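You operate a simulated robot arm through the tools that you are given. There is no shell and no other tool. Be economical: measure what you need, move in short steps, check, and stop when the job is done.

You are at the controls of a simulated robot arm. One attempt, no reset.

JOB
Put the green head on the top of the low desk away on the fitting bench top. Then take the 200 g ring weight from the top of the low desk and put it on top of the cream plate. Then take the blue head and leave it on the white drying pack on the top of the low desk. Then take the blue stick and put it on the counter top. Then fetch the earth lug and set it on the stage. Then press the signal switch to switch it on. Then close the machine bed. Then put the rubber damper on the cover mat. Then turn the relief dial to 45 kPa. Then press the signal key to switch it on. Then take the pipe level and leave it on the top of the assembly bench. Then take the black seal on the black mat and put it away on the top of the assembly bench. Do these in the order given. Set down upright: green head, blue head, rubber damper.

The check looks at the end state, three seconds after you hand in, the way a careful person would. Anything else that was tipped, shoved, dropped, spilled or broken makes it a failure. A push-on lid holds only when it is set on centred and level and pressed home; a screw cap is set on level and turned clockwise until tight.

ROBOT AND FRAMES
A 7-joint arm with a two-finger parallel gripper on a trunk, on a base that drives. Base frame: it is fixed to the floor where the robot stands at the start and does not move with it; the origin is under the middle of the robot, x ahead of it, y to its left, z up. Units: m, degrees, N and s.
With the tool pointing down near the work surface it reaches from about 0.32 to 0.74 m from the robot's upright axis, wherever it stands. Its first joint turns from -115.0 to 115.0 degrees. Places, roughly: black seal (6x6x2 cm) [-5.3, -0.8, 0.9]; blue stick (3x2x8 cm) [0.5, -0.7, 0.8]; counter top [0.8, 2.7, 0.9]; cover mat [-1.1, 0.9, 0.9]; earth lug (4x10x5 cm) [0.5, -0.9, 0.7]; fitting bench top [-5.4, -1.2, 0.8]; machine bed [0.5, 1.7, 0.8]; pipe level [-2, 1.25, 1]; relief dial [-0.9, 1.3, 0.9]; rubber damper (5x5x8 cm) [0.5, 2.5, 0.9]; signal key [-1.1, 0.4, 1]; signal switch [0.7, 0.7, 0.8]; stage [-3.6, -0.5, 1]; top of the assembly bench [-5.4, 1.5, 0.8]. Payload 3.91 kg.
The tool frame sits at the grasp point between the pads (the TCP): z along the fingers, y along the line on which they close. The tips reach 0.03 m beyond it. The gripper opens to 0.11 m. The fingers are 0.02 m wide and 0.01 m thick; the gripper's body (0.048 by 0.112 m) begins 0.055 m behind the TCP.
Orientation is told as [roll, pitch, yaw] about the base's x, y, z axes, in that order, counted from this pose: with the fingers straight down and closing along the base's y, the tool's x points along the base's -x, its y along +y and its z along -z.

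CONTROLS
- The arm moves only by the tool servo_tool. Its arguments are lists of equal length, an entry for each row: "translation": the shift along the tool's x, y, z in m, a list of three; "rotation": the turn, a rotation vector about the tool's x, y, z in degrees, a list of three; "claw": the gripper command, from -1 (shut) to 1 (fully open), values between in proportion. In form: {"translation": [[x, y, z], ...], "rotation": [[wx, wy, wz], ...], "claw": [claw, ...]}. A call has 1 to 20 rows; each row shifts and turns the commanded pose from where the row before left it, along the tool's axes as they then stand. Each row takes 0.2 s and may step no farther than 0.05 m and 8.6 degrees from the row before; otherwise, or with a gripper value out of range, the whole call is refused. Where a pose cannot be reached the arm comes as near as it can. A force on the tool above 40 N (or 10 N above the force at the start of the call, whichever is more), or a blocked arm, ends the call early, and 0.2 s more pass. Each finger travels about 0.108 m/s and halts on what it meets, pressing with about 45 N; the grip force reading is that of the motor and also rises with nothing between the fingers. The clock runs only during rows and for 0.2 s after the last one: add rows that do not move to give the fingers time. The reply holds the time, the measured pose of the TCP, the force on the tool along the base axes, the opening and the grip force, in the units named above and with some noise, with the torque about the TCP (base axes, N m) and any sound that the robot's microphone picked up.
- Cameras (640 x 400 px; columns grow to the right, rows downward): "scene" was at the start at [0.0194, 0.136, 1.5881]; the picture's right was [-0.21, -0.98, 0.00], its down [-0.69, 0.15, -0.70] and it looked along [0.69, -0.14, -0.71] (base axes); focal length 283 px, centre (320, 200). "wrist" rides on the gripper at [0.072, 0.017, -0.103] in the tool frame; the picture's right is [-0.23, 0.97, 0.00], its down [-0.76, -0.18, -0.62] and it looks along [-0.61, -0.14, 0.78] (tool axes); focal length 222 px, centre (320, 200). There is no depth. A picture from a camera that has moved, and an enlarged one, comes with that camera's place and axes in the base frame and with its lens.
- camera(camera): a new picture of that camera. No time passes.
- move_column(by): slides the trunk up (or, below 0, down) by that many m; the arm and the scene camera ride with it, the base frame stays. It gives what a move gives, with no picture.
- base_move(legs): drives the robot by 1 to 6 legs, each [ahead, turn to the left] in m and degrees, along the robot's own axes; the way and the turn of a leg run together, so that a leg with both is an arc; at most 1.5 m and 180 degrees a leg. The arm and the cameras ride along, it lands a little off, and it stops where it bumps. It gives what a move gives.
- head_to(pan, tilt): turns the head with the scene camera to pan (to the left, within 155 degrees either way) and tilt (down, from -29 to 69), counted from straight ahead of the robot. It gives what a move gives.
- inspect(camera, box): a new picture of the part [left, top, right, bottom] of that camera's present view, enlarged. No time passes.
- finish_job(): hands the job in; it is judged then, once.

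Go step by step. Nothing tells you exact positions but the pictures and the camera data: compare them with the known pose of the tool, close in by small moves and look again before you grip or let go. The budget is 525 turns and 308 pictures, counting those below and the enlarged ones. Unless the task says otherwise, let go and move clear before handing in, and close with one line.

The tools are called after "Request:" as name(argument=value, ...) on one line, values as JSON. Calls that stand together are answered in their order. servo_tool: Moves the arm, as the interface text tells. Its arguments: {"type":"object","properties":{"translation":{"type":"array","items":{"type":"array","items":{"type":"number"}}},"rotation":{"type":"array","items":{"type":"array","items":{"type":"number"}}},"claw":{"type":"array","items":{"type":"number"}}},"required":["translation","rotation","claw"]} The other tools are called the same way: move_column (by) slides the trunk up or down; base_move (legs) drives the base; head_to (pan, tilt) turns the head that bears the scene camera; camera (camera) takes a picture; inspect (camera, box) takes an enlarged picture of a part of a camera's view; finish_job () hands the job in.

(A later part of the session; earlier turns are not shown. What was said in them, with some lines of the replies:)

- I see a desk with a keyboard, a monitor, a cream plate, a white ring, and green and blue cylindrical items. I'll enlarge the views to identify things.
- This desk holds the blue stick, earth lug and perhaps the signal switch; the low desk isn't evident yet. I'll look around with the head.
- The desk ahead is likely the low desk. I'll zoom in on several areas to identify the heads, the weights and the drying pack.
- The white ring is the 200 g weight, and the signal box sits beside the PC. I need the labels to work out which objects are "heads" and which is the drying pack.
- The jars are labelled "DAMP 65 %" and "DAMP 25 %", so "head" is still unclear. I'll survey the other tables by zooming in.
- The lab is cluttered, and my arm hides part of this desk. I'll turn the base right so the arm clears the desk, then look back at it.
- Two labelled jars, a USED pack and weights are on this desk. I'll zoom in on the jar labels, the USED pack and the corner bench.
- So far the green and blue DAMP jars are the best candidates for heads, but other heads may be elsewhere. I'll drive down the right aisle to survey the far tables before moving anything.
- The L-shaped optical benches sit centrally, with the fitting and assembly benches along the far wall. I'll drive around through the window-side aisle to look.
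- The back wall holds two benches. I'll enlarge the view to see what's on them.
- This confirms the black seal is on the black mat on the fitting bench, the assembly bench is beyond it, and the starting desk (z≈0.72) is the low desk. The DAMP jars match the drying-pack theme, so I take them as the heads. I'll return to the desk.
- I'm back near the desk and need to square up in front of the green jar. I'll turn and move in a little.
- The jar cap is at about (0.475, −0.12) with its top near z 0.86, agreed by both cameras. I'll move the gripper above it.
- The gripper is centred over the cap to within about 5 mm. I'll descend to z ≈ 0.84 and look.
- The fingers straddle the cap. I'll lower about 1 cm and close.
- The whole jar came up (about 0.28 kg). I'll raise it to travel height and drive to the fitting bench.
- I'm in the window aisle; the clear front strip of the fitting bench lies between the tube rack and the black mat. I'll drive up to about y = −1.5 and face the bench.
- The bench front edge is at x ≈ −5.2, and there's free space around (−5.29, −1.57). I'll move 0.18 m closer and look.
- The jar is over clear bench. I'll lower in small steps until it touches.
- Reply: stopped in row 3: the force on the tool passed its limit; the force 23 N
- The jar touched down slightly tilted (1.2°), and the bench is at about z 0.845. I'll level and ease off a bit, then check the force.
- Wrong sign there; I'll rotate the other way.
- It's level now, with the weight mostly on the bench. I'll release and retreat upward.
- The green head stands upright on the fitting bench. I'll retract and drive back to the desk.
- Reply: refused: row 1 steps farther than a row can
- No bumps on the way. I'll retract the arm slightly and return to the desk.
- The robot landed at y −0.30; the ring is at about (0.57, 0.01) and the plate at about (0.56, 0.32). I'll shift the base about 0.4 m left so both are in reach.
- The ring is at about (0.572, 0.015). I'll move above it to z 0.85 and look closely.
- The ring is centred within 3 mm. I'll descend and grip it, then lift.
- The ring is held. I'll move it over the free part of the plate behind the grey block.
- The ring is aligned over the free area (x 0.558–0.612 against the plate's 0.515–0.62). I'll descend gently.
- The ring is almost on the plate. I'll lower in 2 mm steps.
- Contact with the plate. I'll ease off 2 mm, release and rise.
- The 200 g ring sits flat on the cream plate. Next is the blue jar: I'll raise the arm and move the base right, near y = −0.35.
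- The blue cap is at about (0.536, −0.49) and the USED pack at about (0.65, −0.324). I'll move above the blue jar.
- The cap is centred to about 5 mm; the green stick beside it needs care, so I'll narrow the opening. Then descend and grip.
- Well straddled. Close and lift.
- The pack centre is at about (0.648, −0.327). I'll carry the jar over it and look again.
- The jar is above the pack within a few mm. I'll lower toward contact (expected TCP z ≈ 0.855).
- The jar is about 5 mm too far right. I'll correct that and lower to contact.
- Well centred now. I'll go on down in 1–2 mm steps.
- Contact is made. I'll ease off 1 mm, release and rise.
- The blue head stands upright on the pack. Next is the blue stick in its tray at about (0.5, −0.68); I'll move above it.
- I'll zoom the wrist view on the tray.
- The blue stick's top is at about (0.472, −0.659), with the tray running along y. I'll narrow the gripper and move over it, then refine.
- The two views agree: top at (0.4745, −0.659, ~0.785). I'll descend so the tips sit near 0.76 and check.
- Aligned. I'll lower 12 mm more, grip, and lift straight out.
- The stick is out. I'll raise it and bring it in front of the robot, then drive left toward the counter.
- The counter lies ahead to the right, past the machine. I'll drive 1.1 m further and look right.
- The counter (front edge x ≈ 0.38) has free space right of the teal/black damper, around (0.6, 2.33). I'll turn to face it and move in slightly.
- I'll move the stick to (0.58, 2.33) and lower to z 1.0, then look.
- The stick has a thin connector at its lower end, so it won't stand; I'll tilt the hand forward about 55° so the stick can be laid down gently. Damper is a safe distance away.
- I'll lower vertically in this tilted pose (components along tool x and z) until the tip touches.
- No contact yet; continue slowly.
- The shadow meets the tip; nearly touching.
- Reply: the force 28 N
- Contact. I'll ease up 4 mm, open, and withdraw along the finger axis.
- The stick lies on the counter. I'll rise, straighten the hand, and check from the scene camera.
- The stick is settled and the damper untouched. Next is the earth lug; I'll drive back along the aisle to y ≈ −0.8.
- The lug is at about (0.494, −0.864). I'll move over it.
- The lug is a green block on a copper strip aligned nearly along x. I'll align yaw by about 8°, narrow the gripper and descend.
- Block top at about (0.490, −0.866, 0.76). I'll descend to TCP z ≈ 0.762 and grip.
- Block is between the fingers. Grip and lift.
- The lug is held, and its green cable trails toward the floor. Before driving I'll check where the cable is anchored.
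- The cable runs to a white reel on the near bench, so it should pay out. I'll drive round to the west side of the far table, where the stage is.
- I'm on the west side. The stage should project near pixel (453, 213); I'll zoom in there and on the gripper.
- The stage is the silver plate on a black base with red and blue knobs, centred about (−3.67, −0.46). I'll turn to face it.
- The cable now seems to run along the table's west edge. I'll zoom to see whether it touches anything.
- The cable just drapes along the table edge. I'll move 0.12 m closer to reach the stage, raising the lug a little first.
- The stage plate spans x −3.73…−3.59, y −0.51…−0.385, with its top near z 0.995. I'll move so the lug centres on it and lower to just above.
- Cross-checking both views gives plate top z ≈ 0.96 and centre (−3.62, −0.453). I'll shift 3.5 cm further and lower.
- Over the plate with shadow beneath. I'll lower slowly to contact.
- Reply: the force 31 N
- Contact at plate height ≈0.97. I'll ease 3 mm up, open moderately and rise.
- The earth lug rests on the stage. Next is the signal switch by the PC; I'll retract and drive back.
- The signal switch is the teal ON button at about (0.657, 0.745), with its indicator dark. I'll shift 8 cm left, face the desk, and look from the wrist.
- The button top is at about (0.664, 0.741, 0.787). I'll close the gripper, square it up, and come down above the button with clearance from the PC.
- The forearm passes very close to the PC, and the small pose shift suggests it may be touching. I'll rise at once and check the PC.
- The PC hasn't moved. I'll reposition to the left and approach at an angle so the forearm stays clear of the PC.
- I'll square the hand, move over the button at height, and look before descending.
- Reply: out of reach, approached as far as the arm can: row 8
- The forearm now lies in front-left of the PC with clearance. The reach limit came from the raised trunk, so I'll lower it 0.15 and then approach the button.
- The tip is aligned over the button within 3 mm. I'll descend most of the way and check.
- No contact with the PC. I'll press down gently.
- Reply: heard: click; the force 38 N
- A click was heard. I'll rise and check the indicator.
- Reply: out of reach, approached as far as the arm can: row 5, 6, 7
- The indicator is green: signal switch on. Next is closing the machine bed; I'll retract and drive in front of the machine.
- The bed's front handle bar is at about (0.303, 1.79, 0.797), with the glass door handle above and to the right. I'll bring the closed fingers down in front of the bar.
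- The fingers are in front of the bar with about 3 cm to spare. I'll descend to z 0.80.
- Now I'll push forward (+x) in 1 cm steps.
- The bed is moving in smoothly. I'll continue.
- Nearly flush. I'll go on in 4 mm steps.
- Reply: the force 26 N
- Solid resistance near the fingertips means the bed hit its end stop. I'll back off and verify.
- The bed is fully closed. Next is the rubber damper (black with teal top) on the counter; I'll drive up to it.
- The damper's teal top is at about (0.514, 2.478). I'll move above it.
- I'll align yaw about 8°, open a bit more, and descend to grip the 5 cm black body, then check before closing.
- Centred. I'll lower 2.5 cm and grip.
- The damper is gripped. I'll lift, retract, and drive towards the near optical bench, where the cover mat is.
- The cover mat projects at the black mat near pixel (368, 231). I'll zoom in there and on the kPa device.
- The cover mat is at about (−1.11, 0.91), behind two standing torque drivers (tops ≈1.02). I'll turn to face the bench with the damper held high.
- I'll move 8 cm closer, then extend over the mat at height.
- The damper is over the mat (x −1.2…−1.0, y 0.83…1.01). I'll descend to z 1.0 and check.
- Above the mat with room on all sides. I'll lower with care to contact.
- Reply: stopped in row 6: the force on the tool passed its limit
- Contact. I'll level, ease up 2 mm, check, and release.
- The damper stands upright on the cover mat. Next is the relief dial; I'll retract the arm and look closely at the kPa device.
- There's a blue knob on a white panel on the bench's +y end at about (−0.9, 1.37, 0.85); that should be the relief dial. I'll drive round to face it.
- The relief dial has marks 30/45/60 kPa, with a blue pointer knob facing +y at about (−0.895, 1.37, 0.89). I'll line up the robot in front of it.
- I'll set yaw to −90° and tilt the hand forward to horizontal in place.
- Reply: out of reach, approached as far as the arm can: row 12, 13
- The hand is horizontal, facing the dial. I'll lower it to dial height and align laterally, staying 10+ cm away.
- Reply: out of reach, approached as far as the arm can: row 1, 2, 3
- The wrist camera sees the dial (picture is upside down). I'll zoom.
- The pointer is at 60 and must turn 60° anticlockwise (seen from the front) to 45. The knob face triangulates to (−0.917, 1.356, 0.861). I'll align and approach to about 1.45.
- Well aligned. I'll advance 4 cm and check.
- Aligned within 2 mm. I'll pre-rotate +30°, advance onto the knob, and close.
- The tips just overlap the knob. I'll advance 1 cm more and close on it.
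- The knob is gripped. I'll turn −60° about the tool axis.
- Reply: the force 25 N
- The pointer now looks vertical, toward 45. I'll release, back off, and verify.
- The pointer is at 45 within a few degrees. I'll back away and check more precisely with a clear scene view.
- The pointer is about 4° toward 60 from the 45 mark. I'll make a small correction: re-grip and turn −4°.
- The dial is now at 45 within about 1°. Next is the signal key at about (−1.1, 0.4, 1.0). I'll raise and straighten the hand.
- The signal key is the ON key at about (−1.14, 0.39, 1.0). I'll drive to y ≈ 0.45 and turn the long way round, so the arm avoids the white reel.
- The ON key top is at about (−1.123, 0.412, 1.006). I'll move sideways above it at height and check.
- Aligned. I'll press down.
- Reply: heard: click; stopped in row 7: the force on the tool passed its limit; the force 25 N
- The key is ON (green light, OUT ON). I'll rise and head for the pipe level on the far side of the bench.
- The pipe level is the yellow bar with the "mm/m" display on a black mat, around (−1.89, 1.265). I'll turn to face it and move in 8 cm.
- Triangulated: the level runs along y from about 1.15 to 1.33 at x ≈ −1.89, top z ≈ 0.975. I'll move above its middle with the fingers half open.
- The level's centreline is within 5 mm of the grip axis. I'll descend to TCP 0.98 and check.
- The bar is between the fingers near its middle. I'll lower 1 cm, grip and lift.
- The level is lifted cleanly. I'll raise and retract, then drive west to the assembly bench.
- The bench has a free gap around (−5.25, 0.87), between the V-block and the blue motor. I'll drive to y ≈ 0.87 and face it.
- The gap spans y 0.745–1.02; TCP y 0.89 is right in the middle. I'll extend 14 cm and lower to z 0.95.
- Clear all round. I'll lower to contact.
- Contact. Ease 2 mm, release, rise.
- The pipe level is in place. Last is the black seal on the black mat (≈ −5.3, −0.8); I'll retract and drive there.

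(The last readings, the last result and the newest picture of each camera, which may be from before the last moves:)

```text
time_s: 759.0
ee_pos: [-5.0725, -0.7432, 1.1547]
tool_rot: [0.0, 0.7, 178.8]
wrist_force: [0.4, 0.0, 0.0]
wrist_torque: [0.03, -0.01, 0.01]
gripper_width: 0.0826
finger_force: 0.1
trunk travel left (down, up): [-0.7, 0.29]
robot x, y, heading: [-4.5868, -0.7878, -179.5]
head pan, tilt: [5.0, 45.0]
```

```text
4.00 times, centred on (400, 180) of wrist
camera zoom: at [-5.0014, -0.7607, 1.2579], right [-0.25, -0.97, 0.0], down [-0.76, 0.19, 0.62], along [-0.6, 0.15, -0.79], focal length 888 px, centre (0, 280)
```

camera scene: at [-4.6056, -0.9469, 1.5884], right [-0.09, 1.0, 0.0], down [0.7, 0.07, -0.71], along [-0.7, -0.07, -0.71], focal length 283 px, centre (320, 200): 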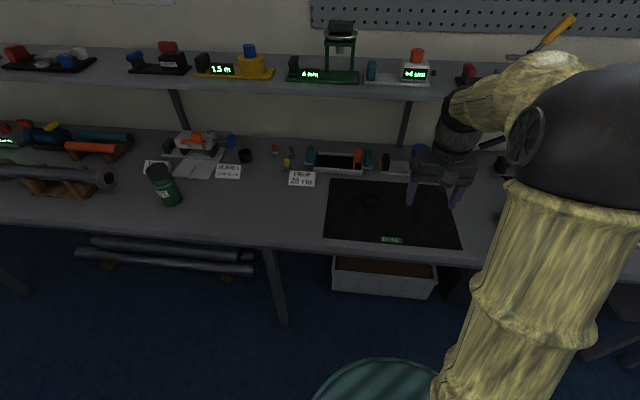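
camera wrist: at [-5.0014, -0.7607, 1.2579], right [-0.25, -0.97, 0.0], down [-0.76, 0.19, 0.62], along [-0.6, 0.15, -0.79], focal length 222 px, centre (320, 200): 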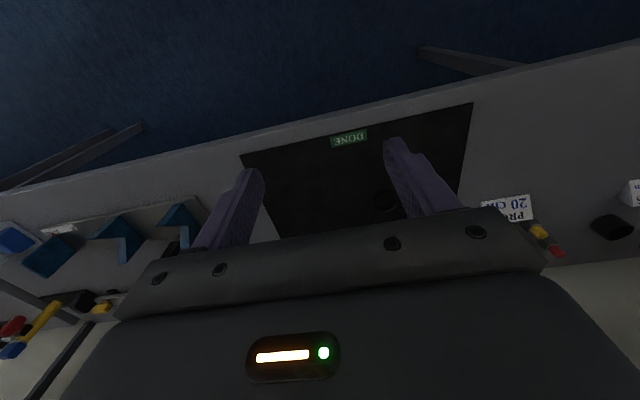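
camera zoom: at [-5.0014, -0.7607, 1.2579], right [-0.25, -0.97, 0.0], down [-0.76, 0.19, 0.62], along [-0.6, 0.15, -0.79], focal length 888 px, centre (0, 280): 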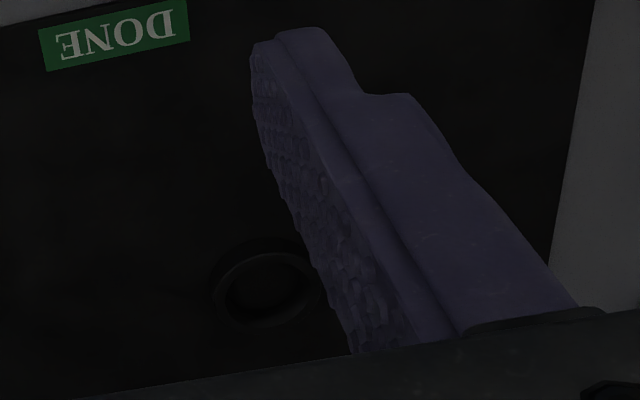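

The seal is at about (−5.341, −0.830). I'll move 13 cm closer and position above it.

Request:
base_move(legs=[[0.13, 0]])

Request:
servo_tool(translation=[[-0.034, 0.0222, 0.02], [-0.034, 0.0222, 0.02], [-0.034, 0.0222, 0.02], [-0.034, 0.0222, 0.02], [0, 0, 0.04], [0, 0, 0.04], [0, 0, 0]], rotation=[[0, 0, 0], [0, 0, 0], [0, 0, 0], [0, 0, 0], [0, 0, 0], [0, 0, 0], [0, 0, 0]], claw=[0.6, 0.6, 0.6, 0.6, 0.6, 0.6, 0.6])

Request:
inspect(camera="wrist", box=[200, 50, 440, 210])

Request:
inspect(camera="scene", box=[310, 120, 450, 240])

```text
time_s: 760.3
ee_pos: [-5.2043, -0.7455, 1.1532]
tool_rot: [0.1, 0.7, 179.0]
wrist_force: [-0.9, 0.6, 0.8]
wrist_torque: [-0.01, -0.01, -0.01]
gripper_width: 0.0824
finger_force: 0.1
trunk travel left (down, up): [-0.7, 0.29]
robot x, y, heading: [-4.7192, -0.7901, -179.3]
head pan, tilt: [5.0, 45.0]
```

```text
time_s: 761.9
ee_pos: [-5.3401, -0.8364, 0.9907]
tool_rot: [-0.1, 0.5, 179.0]
wrist_force: [0.4, 0.3, 0.4]
wrist_torque: [-0.03, -0.01, 0.01]
gripper_width: 0.088
finger_force: 0.2
trunk travel left (down, up): [-0.7, 0.29]
robot x, y, heading: [-4.7112, -0.7873, -179.3]
head pan, tilt: [5.0, 45.0]
```

```text
2.50 times, centred on (320, 130) of wrist
camera zoom: at [-5.2692, -0.853, 1.0945], right [-0.24, -0.97, 0.0], down [-0.76, 0.19, 0.62], along [-0.6, 0.15, -0.79], focal length 555 px, centre (320, 375)
```

zoom: 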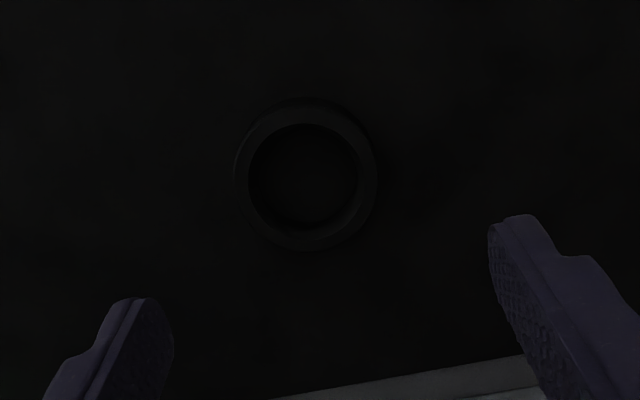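

```text
3.33 times, centred on (380, 180) of scene
camera zoom: at [-4.7355, -0.9482, 1.5884], right [-0.1, 1.0, 0.0], down [0.7, 0.07, -0.71], along [-0.7, -0.07, -0.71], focal length 944 px, centre (120, 267)
```

zoom: 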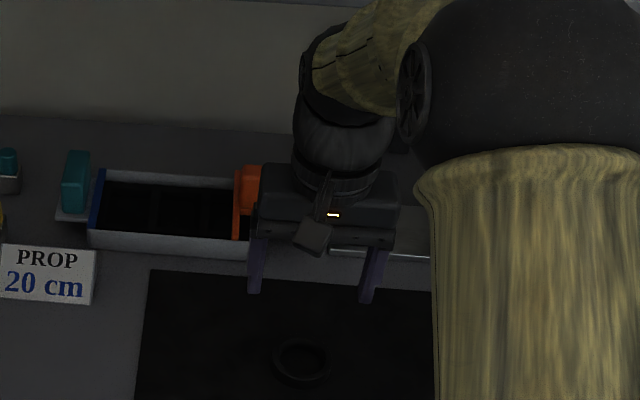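

I'll correct 7 mm in y and descend so the tips just clear the mat.

Request:
servo_tool(translation=[[0, -0.007, 0.03], [0, 0, 0.04], [0, 0, 0.025], [0, 0, 0.005], [0, 0, 0.003], [0, 0, 0]], rotation=[[0, 0, 0], [0, 0, 0], [0, 0, 0], [0, 0, 0], [0, 0, 0], [0, 0, 0]], claw=[0.6, 0.6, 0.6, 0.6, 0.6, 0.6])

Request:
camera(camera="wrist")

```text
time_s: 763.3
ee_pos: [-5.3396, -0.8274, 0.8907]
tool_rot: [0.0, 0.7, 179.0]
wrist_force: [0.4, -0.1, 0.7]
wrist_torque: [-0.01, 0.05, -0.01]
gripper_width: 0.0881
finger_force: 0.1
trunk travel left (down, up): [-0.7, 0.29]
robot x, y, heading: [-4.7164, -0.7872, -179.5]
head pan, tilt: [5.0, 45.0]
```

```text
73 pictures are left
camera wrist: at [-5.2681, -0.8442, 0.9932], right [-0.24, -0.97, 0.0], down [-0.76, 0.19, 0.62], along [-0.6, 0.15, -0.79], focal length 222 px, centre (320, 200)
```

wrist: 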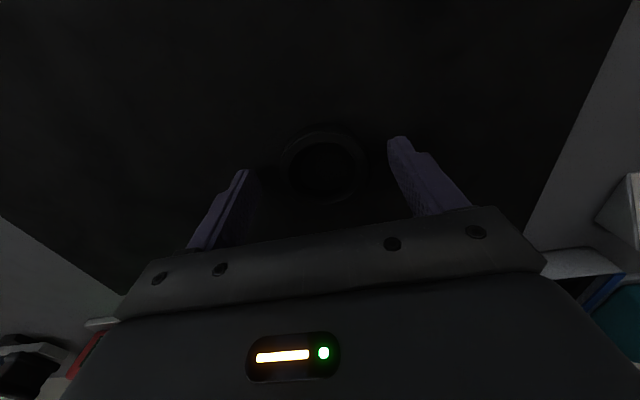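

Request:
servo_tool(translation=[[0, 0, 0.003], [0, 0, 0.002], [0, 0, 0], [0, 0, 0], [0, 0, 0], [0, 0, 0]], rotation=[[0, 0, 0], [0, 0, 0], [0, 0, 0], [0, 0, 0], [0, 0, 0], [0, 0, 0]], claw=[0.6, 0.6, -1, -1, -1, -1])

Request:
servo_tool(translation=[[0, 0, -0.03], [0, 0, -0.04], [0, 0, -0.04], [0, 0, 0]], rotation=[[0, 0, 0], [0, 0, 0], [0, 0, 0], [0, 0, 0]], claw=[-1, -1, -1, -1])

Request:
camera(camera="wrist")

```text
time_s: 764.7
ee_pos: [-5.3391, -0.8255, 0.8858]
tool_rot: [0.0, 0.6, 179.0]
wrist_force: [-0.2, -0.7, 1.0]
wrist_torque: [-0.03, 0.03, -0.01]
gripper_width: 0.0536
finger_force: 45.1
trunk travel left (down, up): [-0.7, 0.29]
robot x, y, heading: [-4.7173, -0.7904, -179.5]
head pan, tilt: [5.0, 45.0]
```

```text
time_s: 765.7
ee_pos: [-5.3395, -0.8253, 0.997]
tool_rot: [0.0, 0.7, 179.0]
wrist_force: [0.4, -0.2, -0.1]
wrist_torque: [0.0, -0.05, -0.02]
gripper_width: 0.0534
finger_force: 44.7
trunk travel left (down, up): [-0.7, 0.29]
robot x, y, heading: [-4.7142, -0.7891, -179.5]
head pan, tilt: [5.0, 45.0]
```

```text
72 pictures are left
camera wrist: at [-5.2681, -0.843, 1.1004], right [-0.24, -0.97, 0.0], down [-0.76, 0.19, 0.61], along [-0.6, 0.15, -0.79], focal length 222 px, centre (320, 200)
```

wrist: 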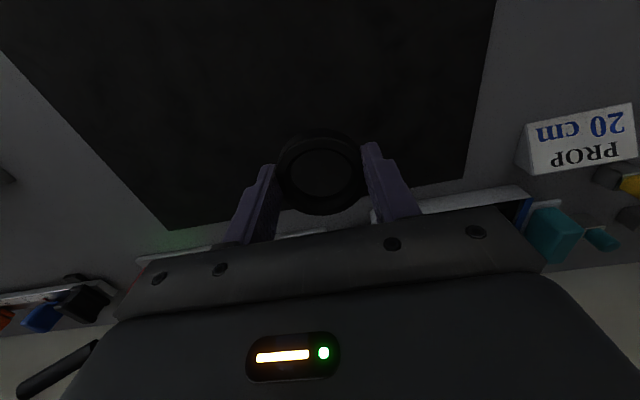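

The seal is held. I'll raise, back off and drive to the assembly bench at y ≈ 0.80.

Request:
servo_tool(translation=[[0.03, 0, -0.035], [0.03, 0, -0.035], [0.03, 0, -0.035], [0.03, 0, -0.035], [0.03, 0, -0.02], [0, 0, 0]], rotation=[[0, 0, 0], [0, 0, 0], [0, 0, 0], [0, 0, 0], [0, 0, 0], [0, 0, 0]], claw=[-1, -1, -1, -1, -1, -1])

Request:
base_move(legs=[[-0.13, 0], [0, -90], [0.8, 0], [0.79, 0], [0, 90], [0.08, 0]])

Request:
camera(camera="scene")

Request:
camera(camera="wrist")

```text
time_s: 767.1
ee_pos: [-5.19, -0.8277, 1.1564]
tool_rot: [0.0, 0.6, 179.0]
wrist_force: [-0.1, -0.3, 0.3]
wrist_torque: [0.0, -0.05, 0.0]
gripper_width: 0.0533
finger_force: 45.4
trunk travel left (down, up): [-0.7, 0.29]
robot x, y, heading: [-4.7154, -0.7875, -179.3]
head pan, tilt: [5.0, 45.0]
```

```text
time_s: 784.5
ee_pos: [-5.1483, 0.741, 1.1572]
tool_rot: [0.0, 0.5, -178.3]
wrist_force: [0.5, -0.5, 0.1]
wrist_torque: [0.01, 0.04, 0.0]
gripper_width: 0.0505
finger_force: 44.4
trunk travel left (down, up): [-0.7, 0.29]
robot x, y, heading: [-4.6777, 0.8036, -177.0]
head pan, tilt: [5.0, 45.0]
```

```text
71 pictures are left
camera scene: at [-4.6891, 0.6435, 1.5885], right [-0.14, 0.99, 0.0], down [0.7, 0.1, -0.71], along [-0.7, -0.1, -0.71], focal length 283 px, centre (320, 200)
```

scene: 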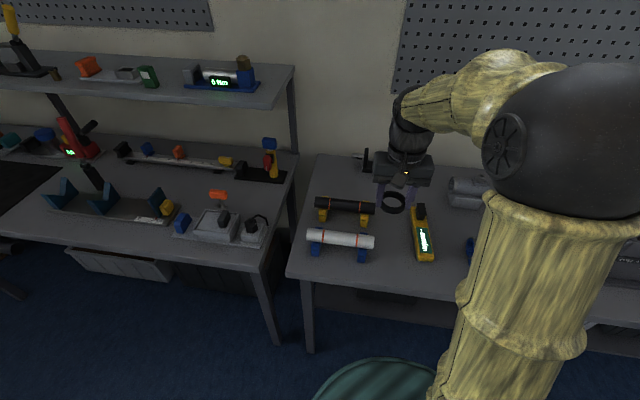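

```text
70 pictures are left
camera wrist: at [-5.0754, 0.7271, 1.2607], right [-0.2, -0.98, 0.0], down [-0.77, 0.15, 0.62], along [-0.6, 0.12, -0.79], focal length 222 px, centre (320, 200)
```

wrist: 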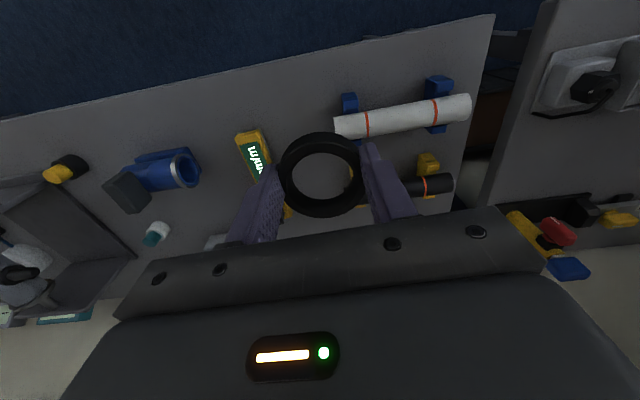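

Seal held over the bench. I'll place it at about (−5.17, 0.795), in the gap between the tube stand and the level's near end. Moving there and lowering to 0.93.

Request:
servo_tool(translation=[[-0.01, -0.0273, 0], [-0.0104, -0.0274, 0], [0, 0, 0.045], [0, 0, 0.045], [0, 0, 0.045], [0, 0, 0.045], [0, 0, 0.04], [0, 0, 0]], rotation=[[0, 0, 0], [0, 0, 0], [0, 0, 0], [0, 0, 0], [0, 0, 0], [0, 0, 0], [0, 0, 0], [0, 0, 0]], claw=[-1, -1, -1, -1, -1, -1, -1, -1])

Request:
camera(camera="wrist")

Request:
inspect(camera="scene", box=[290, 170, 470, 310])

```text
time_s: 786.3
ee_pos: [-5.1714, 0.7955, 0.9359]
tool_rot: [0.0, 0.3, -178.2]
wrist_force: [-0.4, 0.3, 0.7]
wrist_torque: [0.0, -0.03, 0.01]
gripper_width: 0.0508
finger_force: 44.8
trunk travel left (down, up): [-0.7, 0.29]
robot x, y, heading: [-4.677, 0.8065, -177.1]
head pan, tilt: [5.0, 45.0]
```

```text
69 pictures are left
camera wrist: at [-5.099, 0.7802, 1.0391], right [-0.2, -0.98, 0.0], down [-0.77, 0.15, 0.62], along [-0.6, 0.12, -0.79], focal length 222 px, centre (320, 200)
```

wrist: 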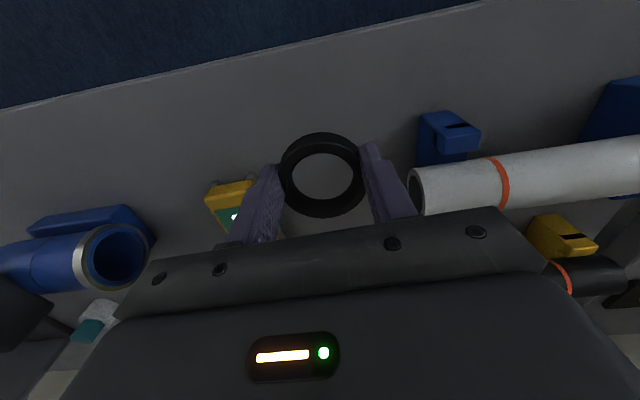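

```text
2.86 times, centred on (380, 240) of scene
camera zoom: at [-4.6906, 0.6434, 1.5884], right [-0.14, 0.99, 0.0], down [0.7, 0.1, -0.71], along [-0.7, -0.1, -0.71], focal length 809 px, centre (149, 86)
```

zoom: 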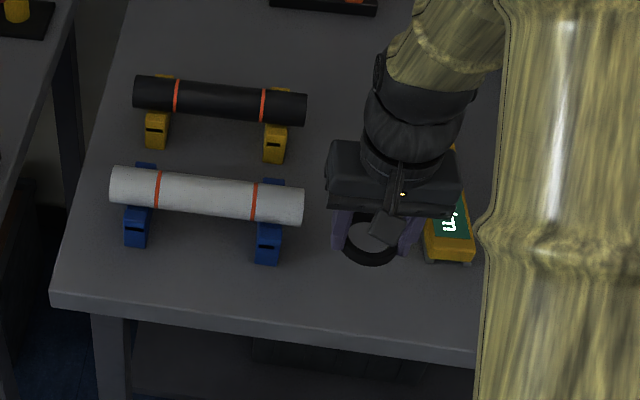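

The right finger is close to the level; I'll shift 1.5 cm away from it, then lower to contact.

Request:
servo_tool(translation=[[0.004, 0.015, 0], [0, 0, 0.03], [0, 0, 0.012], [0, 0, 0.004], [0, 0, 0.003], [0, 0, 0.003], [0, 0, 0]], rotation=[[0, 0, 0], [0, 0, 0], [0, 0, 0], [0, 0, 0], [0, 0, 0], [0, 0, 0], [0, 0, 0]], claw=[-1, -1, -1, -1, -1, -1, -1])

Request:
inspect(camera="scene", box=[290, 170, 470, 310])

```text
time_s: 787.9
ee_pos: [-5.1632, 0.7818, 0.8856]
tool_rot: [0.1, 0.6, -178.2]
wrist_force: [-0.7, -0.1, 0.6]
wrist_torque: [-0.01, 0.0, 0.0]
gripper_width: 0.0507
finger_force: 45.2
trunk travel left (down, up): [-0.7, 0.29]
robot x, y, heading: [-4.6789, 0.8064, -176.9]
head pan, tilt: [5.0, 45.0]
```

```text
2.86 times, centred on (380, 240) of scene
camera zoom: at [-4.691, 0.6435, 1.5884], right [-0.14, 0.99, 0.0], down [0.7, 0.1, -0.71], along [-0.7, -0.1, -0.71], focal length 809 px, centre (149, 86)
```

zoom: 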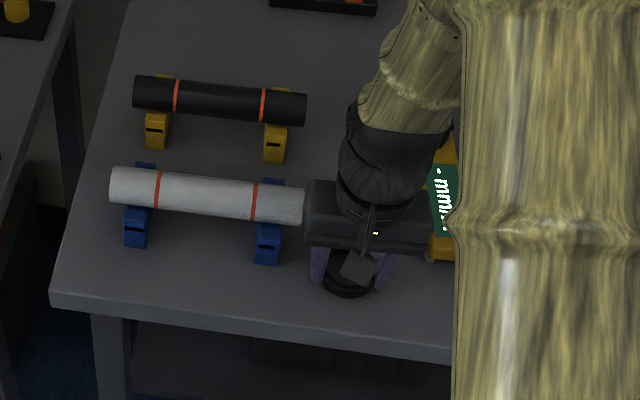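

Request:
servo_tool(translation=[[0, 0, 0.002], [0, 0, 0.002], [0, 0, 0.002], [0, 0, 0.001], [0, 0, 0]], rotation=[[0, 0, 0], [0, 0, 0], [0, 0, 0], [0, 0, 0], [0, 0, 0]], claw=[-1, -1, -1, -1, -1])

```text
time_s: 789.1
ee_pos: [-5.1622, 0.7796, 0.8812]
tool_rot: [0.1, 0.2, -178.2]
wrist_force: [-1.9, -0.8, 40.2]
wrist_torque: [0.06, -0.43, -0.02]
gripper_width: 0.0505
finger_force: 45.5
trunk travel left (down, up): [-0.7, 0.29]
robot x, y, heading: [-4.6759, 0.803, -176.7]
head pan, tilt: [5.0, 45.0]
```

Firm contact. Ease up 3 mm, open modestly, then rise.

Request:
servo_tool(translation=[[0, 0, -0.003], [0, 0, 0], [0, 0, 0], [0, 0, 0], [0, 0, -0.03], [0, 0, -0.045], [0, 0, -0.045], [0, 0, -0.045], [0.03, 0, -0.035], [0, 0, 0]], rotation=[[0, 0, 0], [0, 0, 0], [0, 0, 0], [0, 0, 0], [0, 0, 0], [0, 0, 0], [0, 0, 0], [0, 0, 0], [0, 0, 0], [0, 0, 0]], claw=[-1, 0.3, 0.3, 0.3, 0.3, 0.3, 0.3, 0.3, 0.3, 0.3])

Request:
camera(camera="wrist")

Request:
inspect(camera="scene", box=[290, 170, 470, 310])

```text
time_s: 791.3
ee_pos: [-5.138, 0.7795, 1.0809]
tool_rot: [0.1, 0.6, -178.3]
wrist_force: [0.3, -0.3, 0.0]
wrist_torque: [0.0, 0.01, 0.0]
gripper_width: 0.0717
finger_force: 0.0
trunk travel left (down, up): [-0.7, 0.29]
robot x, y, heading: [-4.6802, 0.8046, -177.0]
head pan, tilt: [5.0, 45.0]
```

```text
66 pictures are left
camera wrist: at [-5.0653, 0.7649, 1.1839], right [-0.2, -0.98, 0.0], down [-0.77, 0.15, 0.62], along [-0.6, 0.12, -0.79], focal length 222 px, centre (320, 200)
```

wrist: 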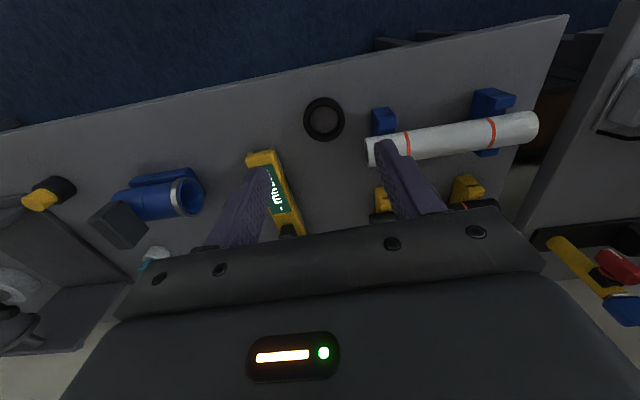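

```text
2.86 times, centred on (380, 240) of scene
camera zoom: at [-4.6918, 0.6434, 1.5883], right [-0.14, 0.99, 0.0], down [0.7, 0.1, -0.71], along [-0.7, -0.1, -0.71], focal length 809 px, centre (149, 86)
```

zoom: 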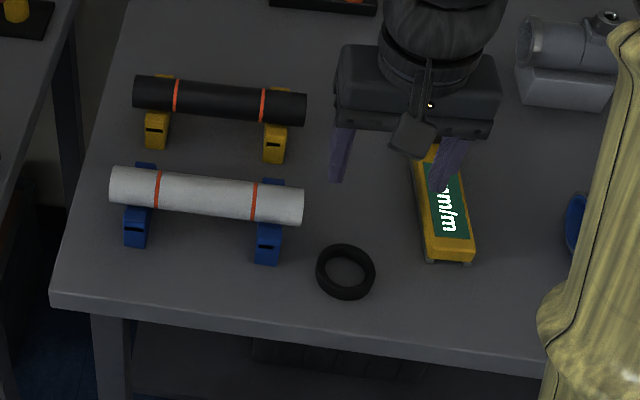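

The seal lies flat on the assembly bench, so all twelve steps are done. Before handing in, I want to make sure the DAMP jars really are the "heads", so I'll go and inspect the cylinder-in-base items on top of the machine.

Request:
servo_tool(translation=[[0.03, 0, -0.035], [0.03, 0, -0.035], [0, 0, -0.03], [0, 0, 0]], rotation=[[0, 0, 0], [0, 0, 0], [0, 0, 0], [0, 0, 0]], claw=[-1, -1, -1, -1])

Request:
base_move(legs=[[-0.1, 0], [0, -93], [1.2, 0], [0, -90], [1.4, 0], [1.4, 0]])

Request:
base_move(legs=[[1.2, 0]])

Request:
head_to(pan=-5, tilt=20)

Request:
camera(camera="scene")

```text
time_s: 792.3
ee_pos: [-5.0733, 0.7818, 1.1844]
tool_rot: [0.0, 0.5, -178.3]
wrist_force: [0.5, -0.3, -0.4]
wrist_torque: [-0.02, -0.04, 0.01]
gripper_width: 0.0
finger_force: 37.7
trunk travel left (down, up): [-0.7, 0.29]
robot x, y, heading: [-4.6787, 0.7992, -176.8]
head pan, tilt: [5.0, 45.0]
```

```text
time_s: 820.4
ee_pos: [-1.3384, 2.0035, 1.1825]
tool_rot: [0.0, 0.6, -1.1]
wrist_force: [-0.2, -0.3, 0.3]
wrist_torque: [0.03, -0.03, 0.0]
gripper_width: 0.0001
finger_force: 37.6
trunk travel left (down, up): [-0.7, 0.29]
robot x, y, heading: [-1.7356, 2.0033, 0.0]
head pan, tilt: [5.0, 45.0]
```

```text
time_s: 826.6
ee_pos: [-0.105, 1.993, 1.1824]
tool_rot: [0.0, 0.6, -1.9]
wrist_force: [0.5, -0.4, -0.5]
wrist_torque: [0.01, -0.01, 0.02]
gripper_width: 0.0
finger_force: 37.7
trunk travel left (down, up): [-0.7, 0.29]
robot x, y, heading: [-0.5011, 2.0017, -0.8]
head pan, tilt: [5.0, 45.0]
```

```text
time_s: 827.5
ee_pos: [-0.1059, 1.993, 1.1843]
tool_rot: [0.0, 0.5, -1.9]
wrist_force: [0.3, 0.2, 0.2]
wrist_torque: [-0.02, -0.01, 0.03]
gripper_width: 0.0
finger_force: 38.0
trunk travel left (down, up): [-0.7, 0.29]
robot x, y, heading: [-0.5014, 1.999, -0.4]
head pan, tilt: [-5.0, 20.0]
```

```text
64 pictures are left
camera scene: at [-0.4683, 2.1431, 1.627], right [-0.1, -1.0, 0.0], down [-0.34, 0.03, -0.94], along [0.93, -0.09, -0.34], focal length 283 px, centre (320, 200)
```

scene: 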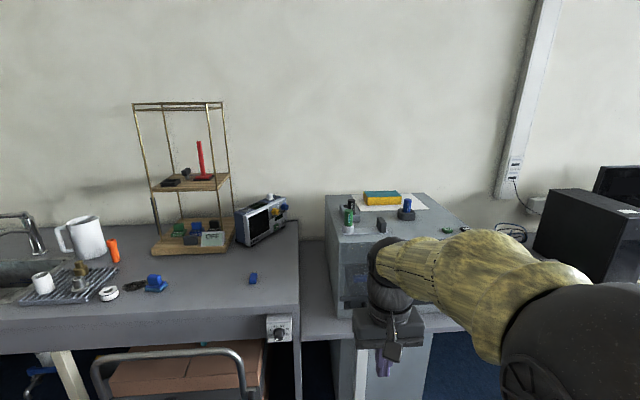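

Request:
inspect(camera="scene", box=[325, 180, 445, 260])

Request:
inspect(camera="scene", box=[10, 190, 270, 310])

```text
5.00 times, centred on (385, 220) of scene
camera zoom: at [-0.4683, 2.1431, 1.627], right [-0.1, -1.0, 0.0], down [-0.34, 0.03, -0.94], along [0.93, -0.09, -0.34], focal length 1415 px, centre (-5, 100)
```

zoom: 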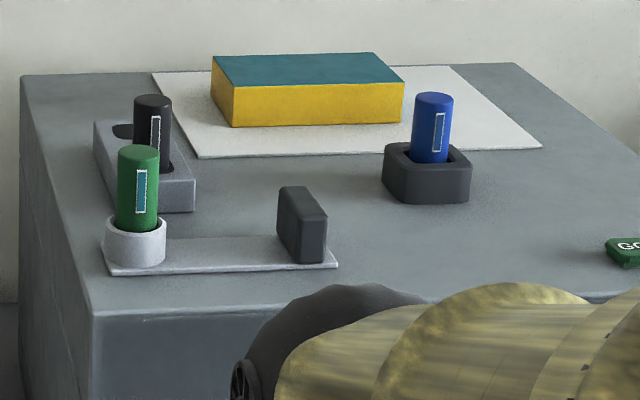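

```text
2.46 times, centred on (140, 250) of scene
camera zoom: at [-0.4683, 2.1431, 1.627], right [-0.1, -1.0, 0.0], down [-0.34, 0.03, -0.94], along [0.93, -0.09, -0.34], focal length 697 px, centre (763, 77)
```

zoom: 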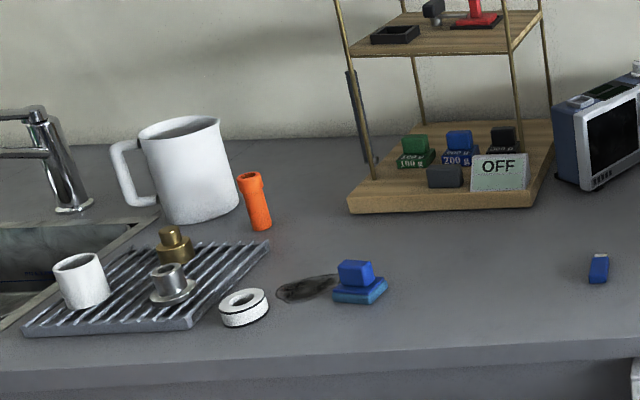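

Everything unlisted in "Places" must have been within reach from the start pose. That fits the two DAMP jars, the ring, the plate and the USED pack, and rules out the cylinders on the machine. The gripper is empty and clear, so I'm handing in.

Request:
finish_job()

```text
The job is handed in.
```

All twelve steps were carried out in the order given, and the job is handed in. "Green head" and "blue head" were not labelled, so I took them to be the two DAMP jars, and the white drying pack to be the USED pack.
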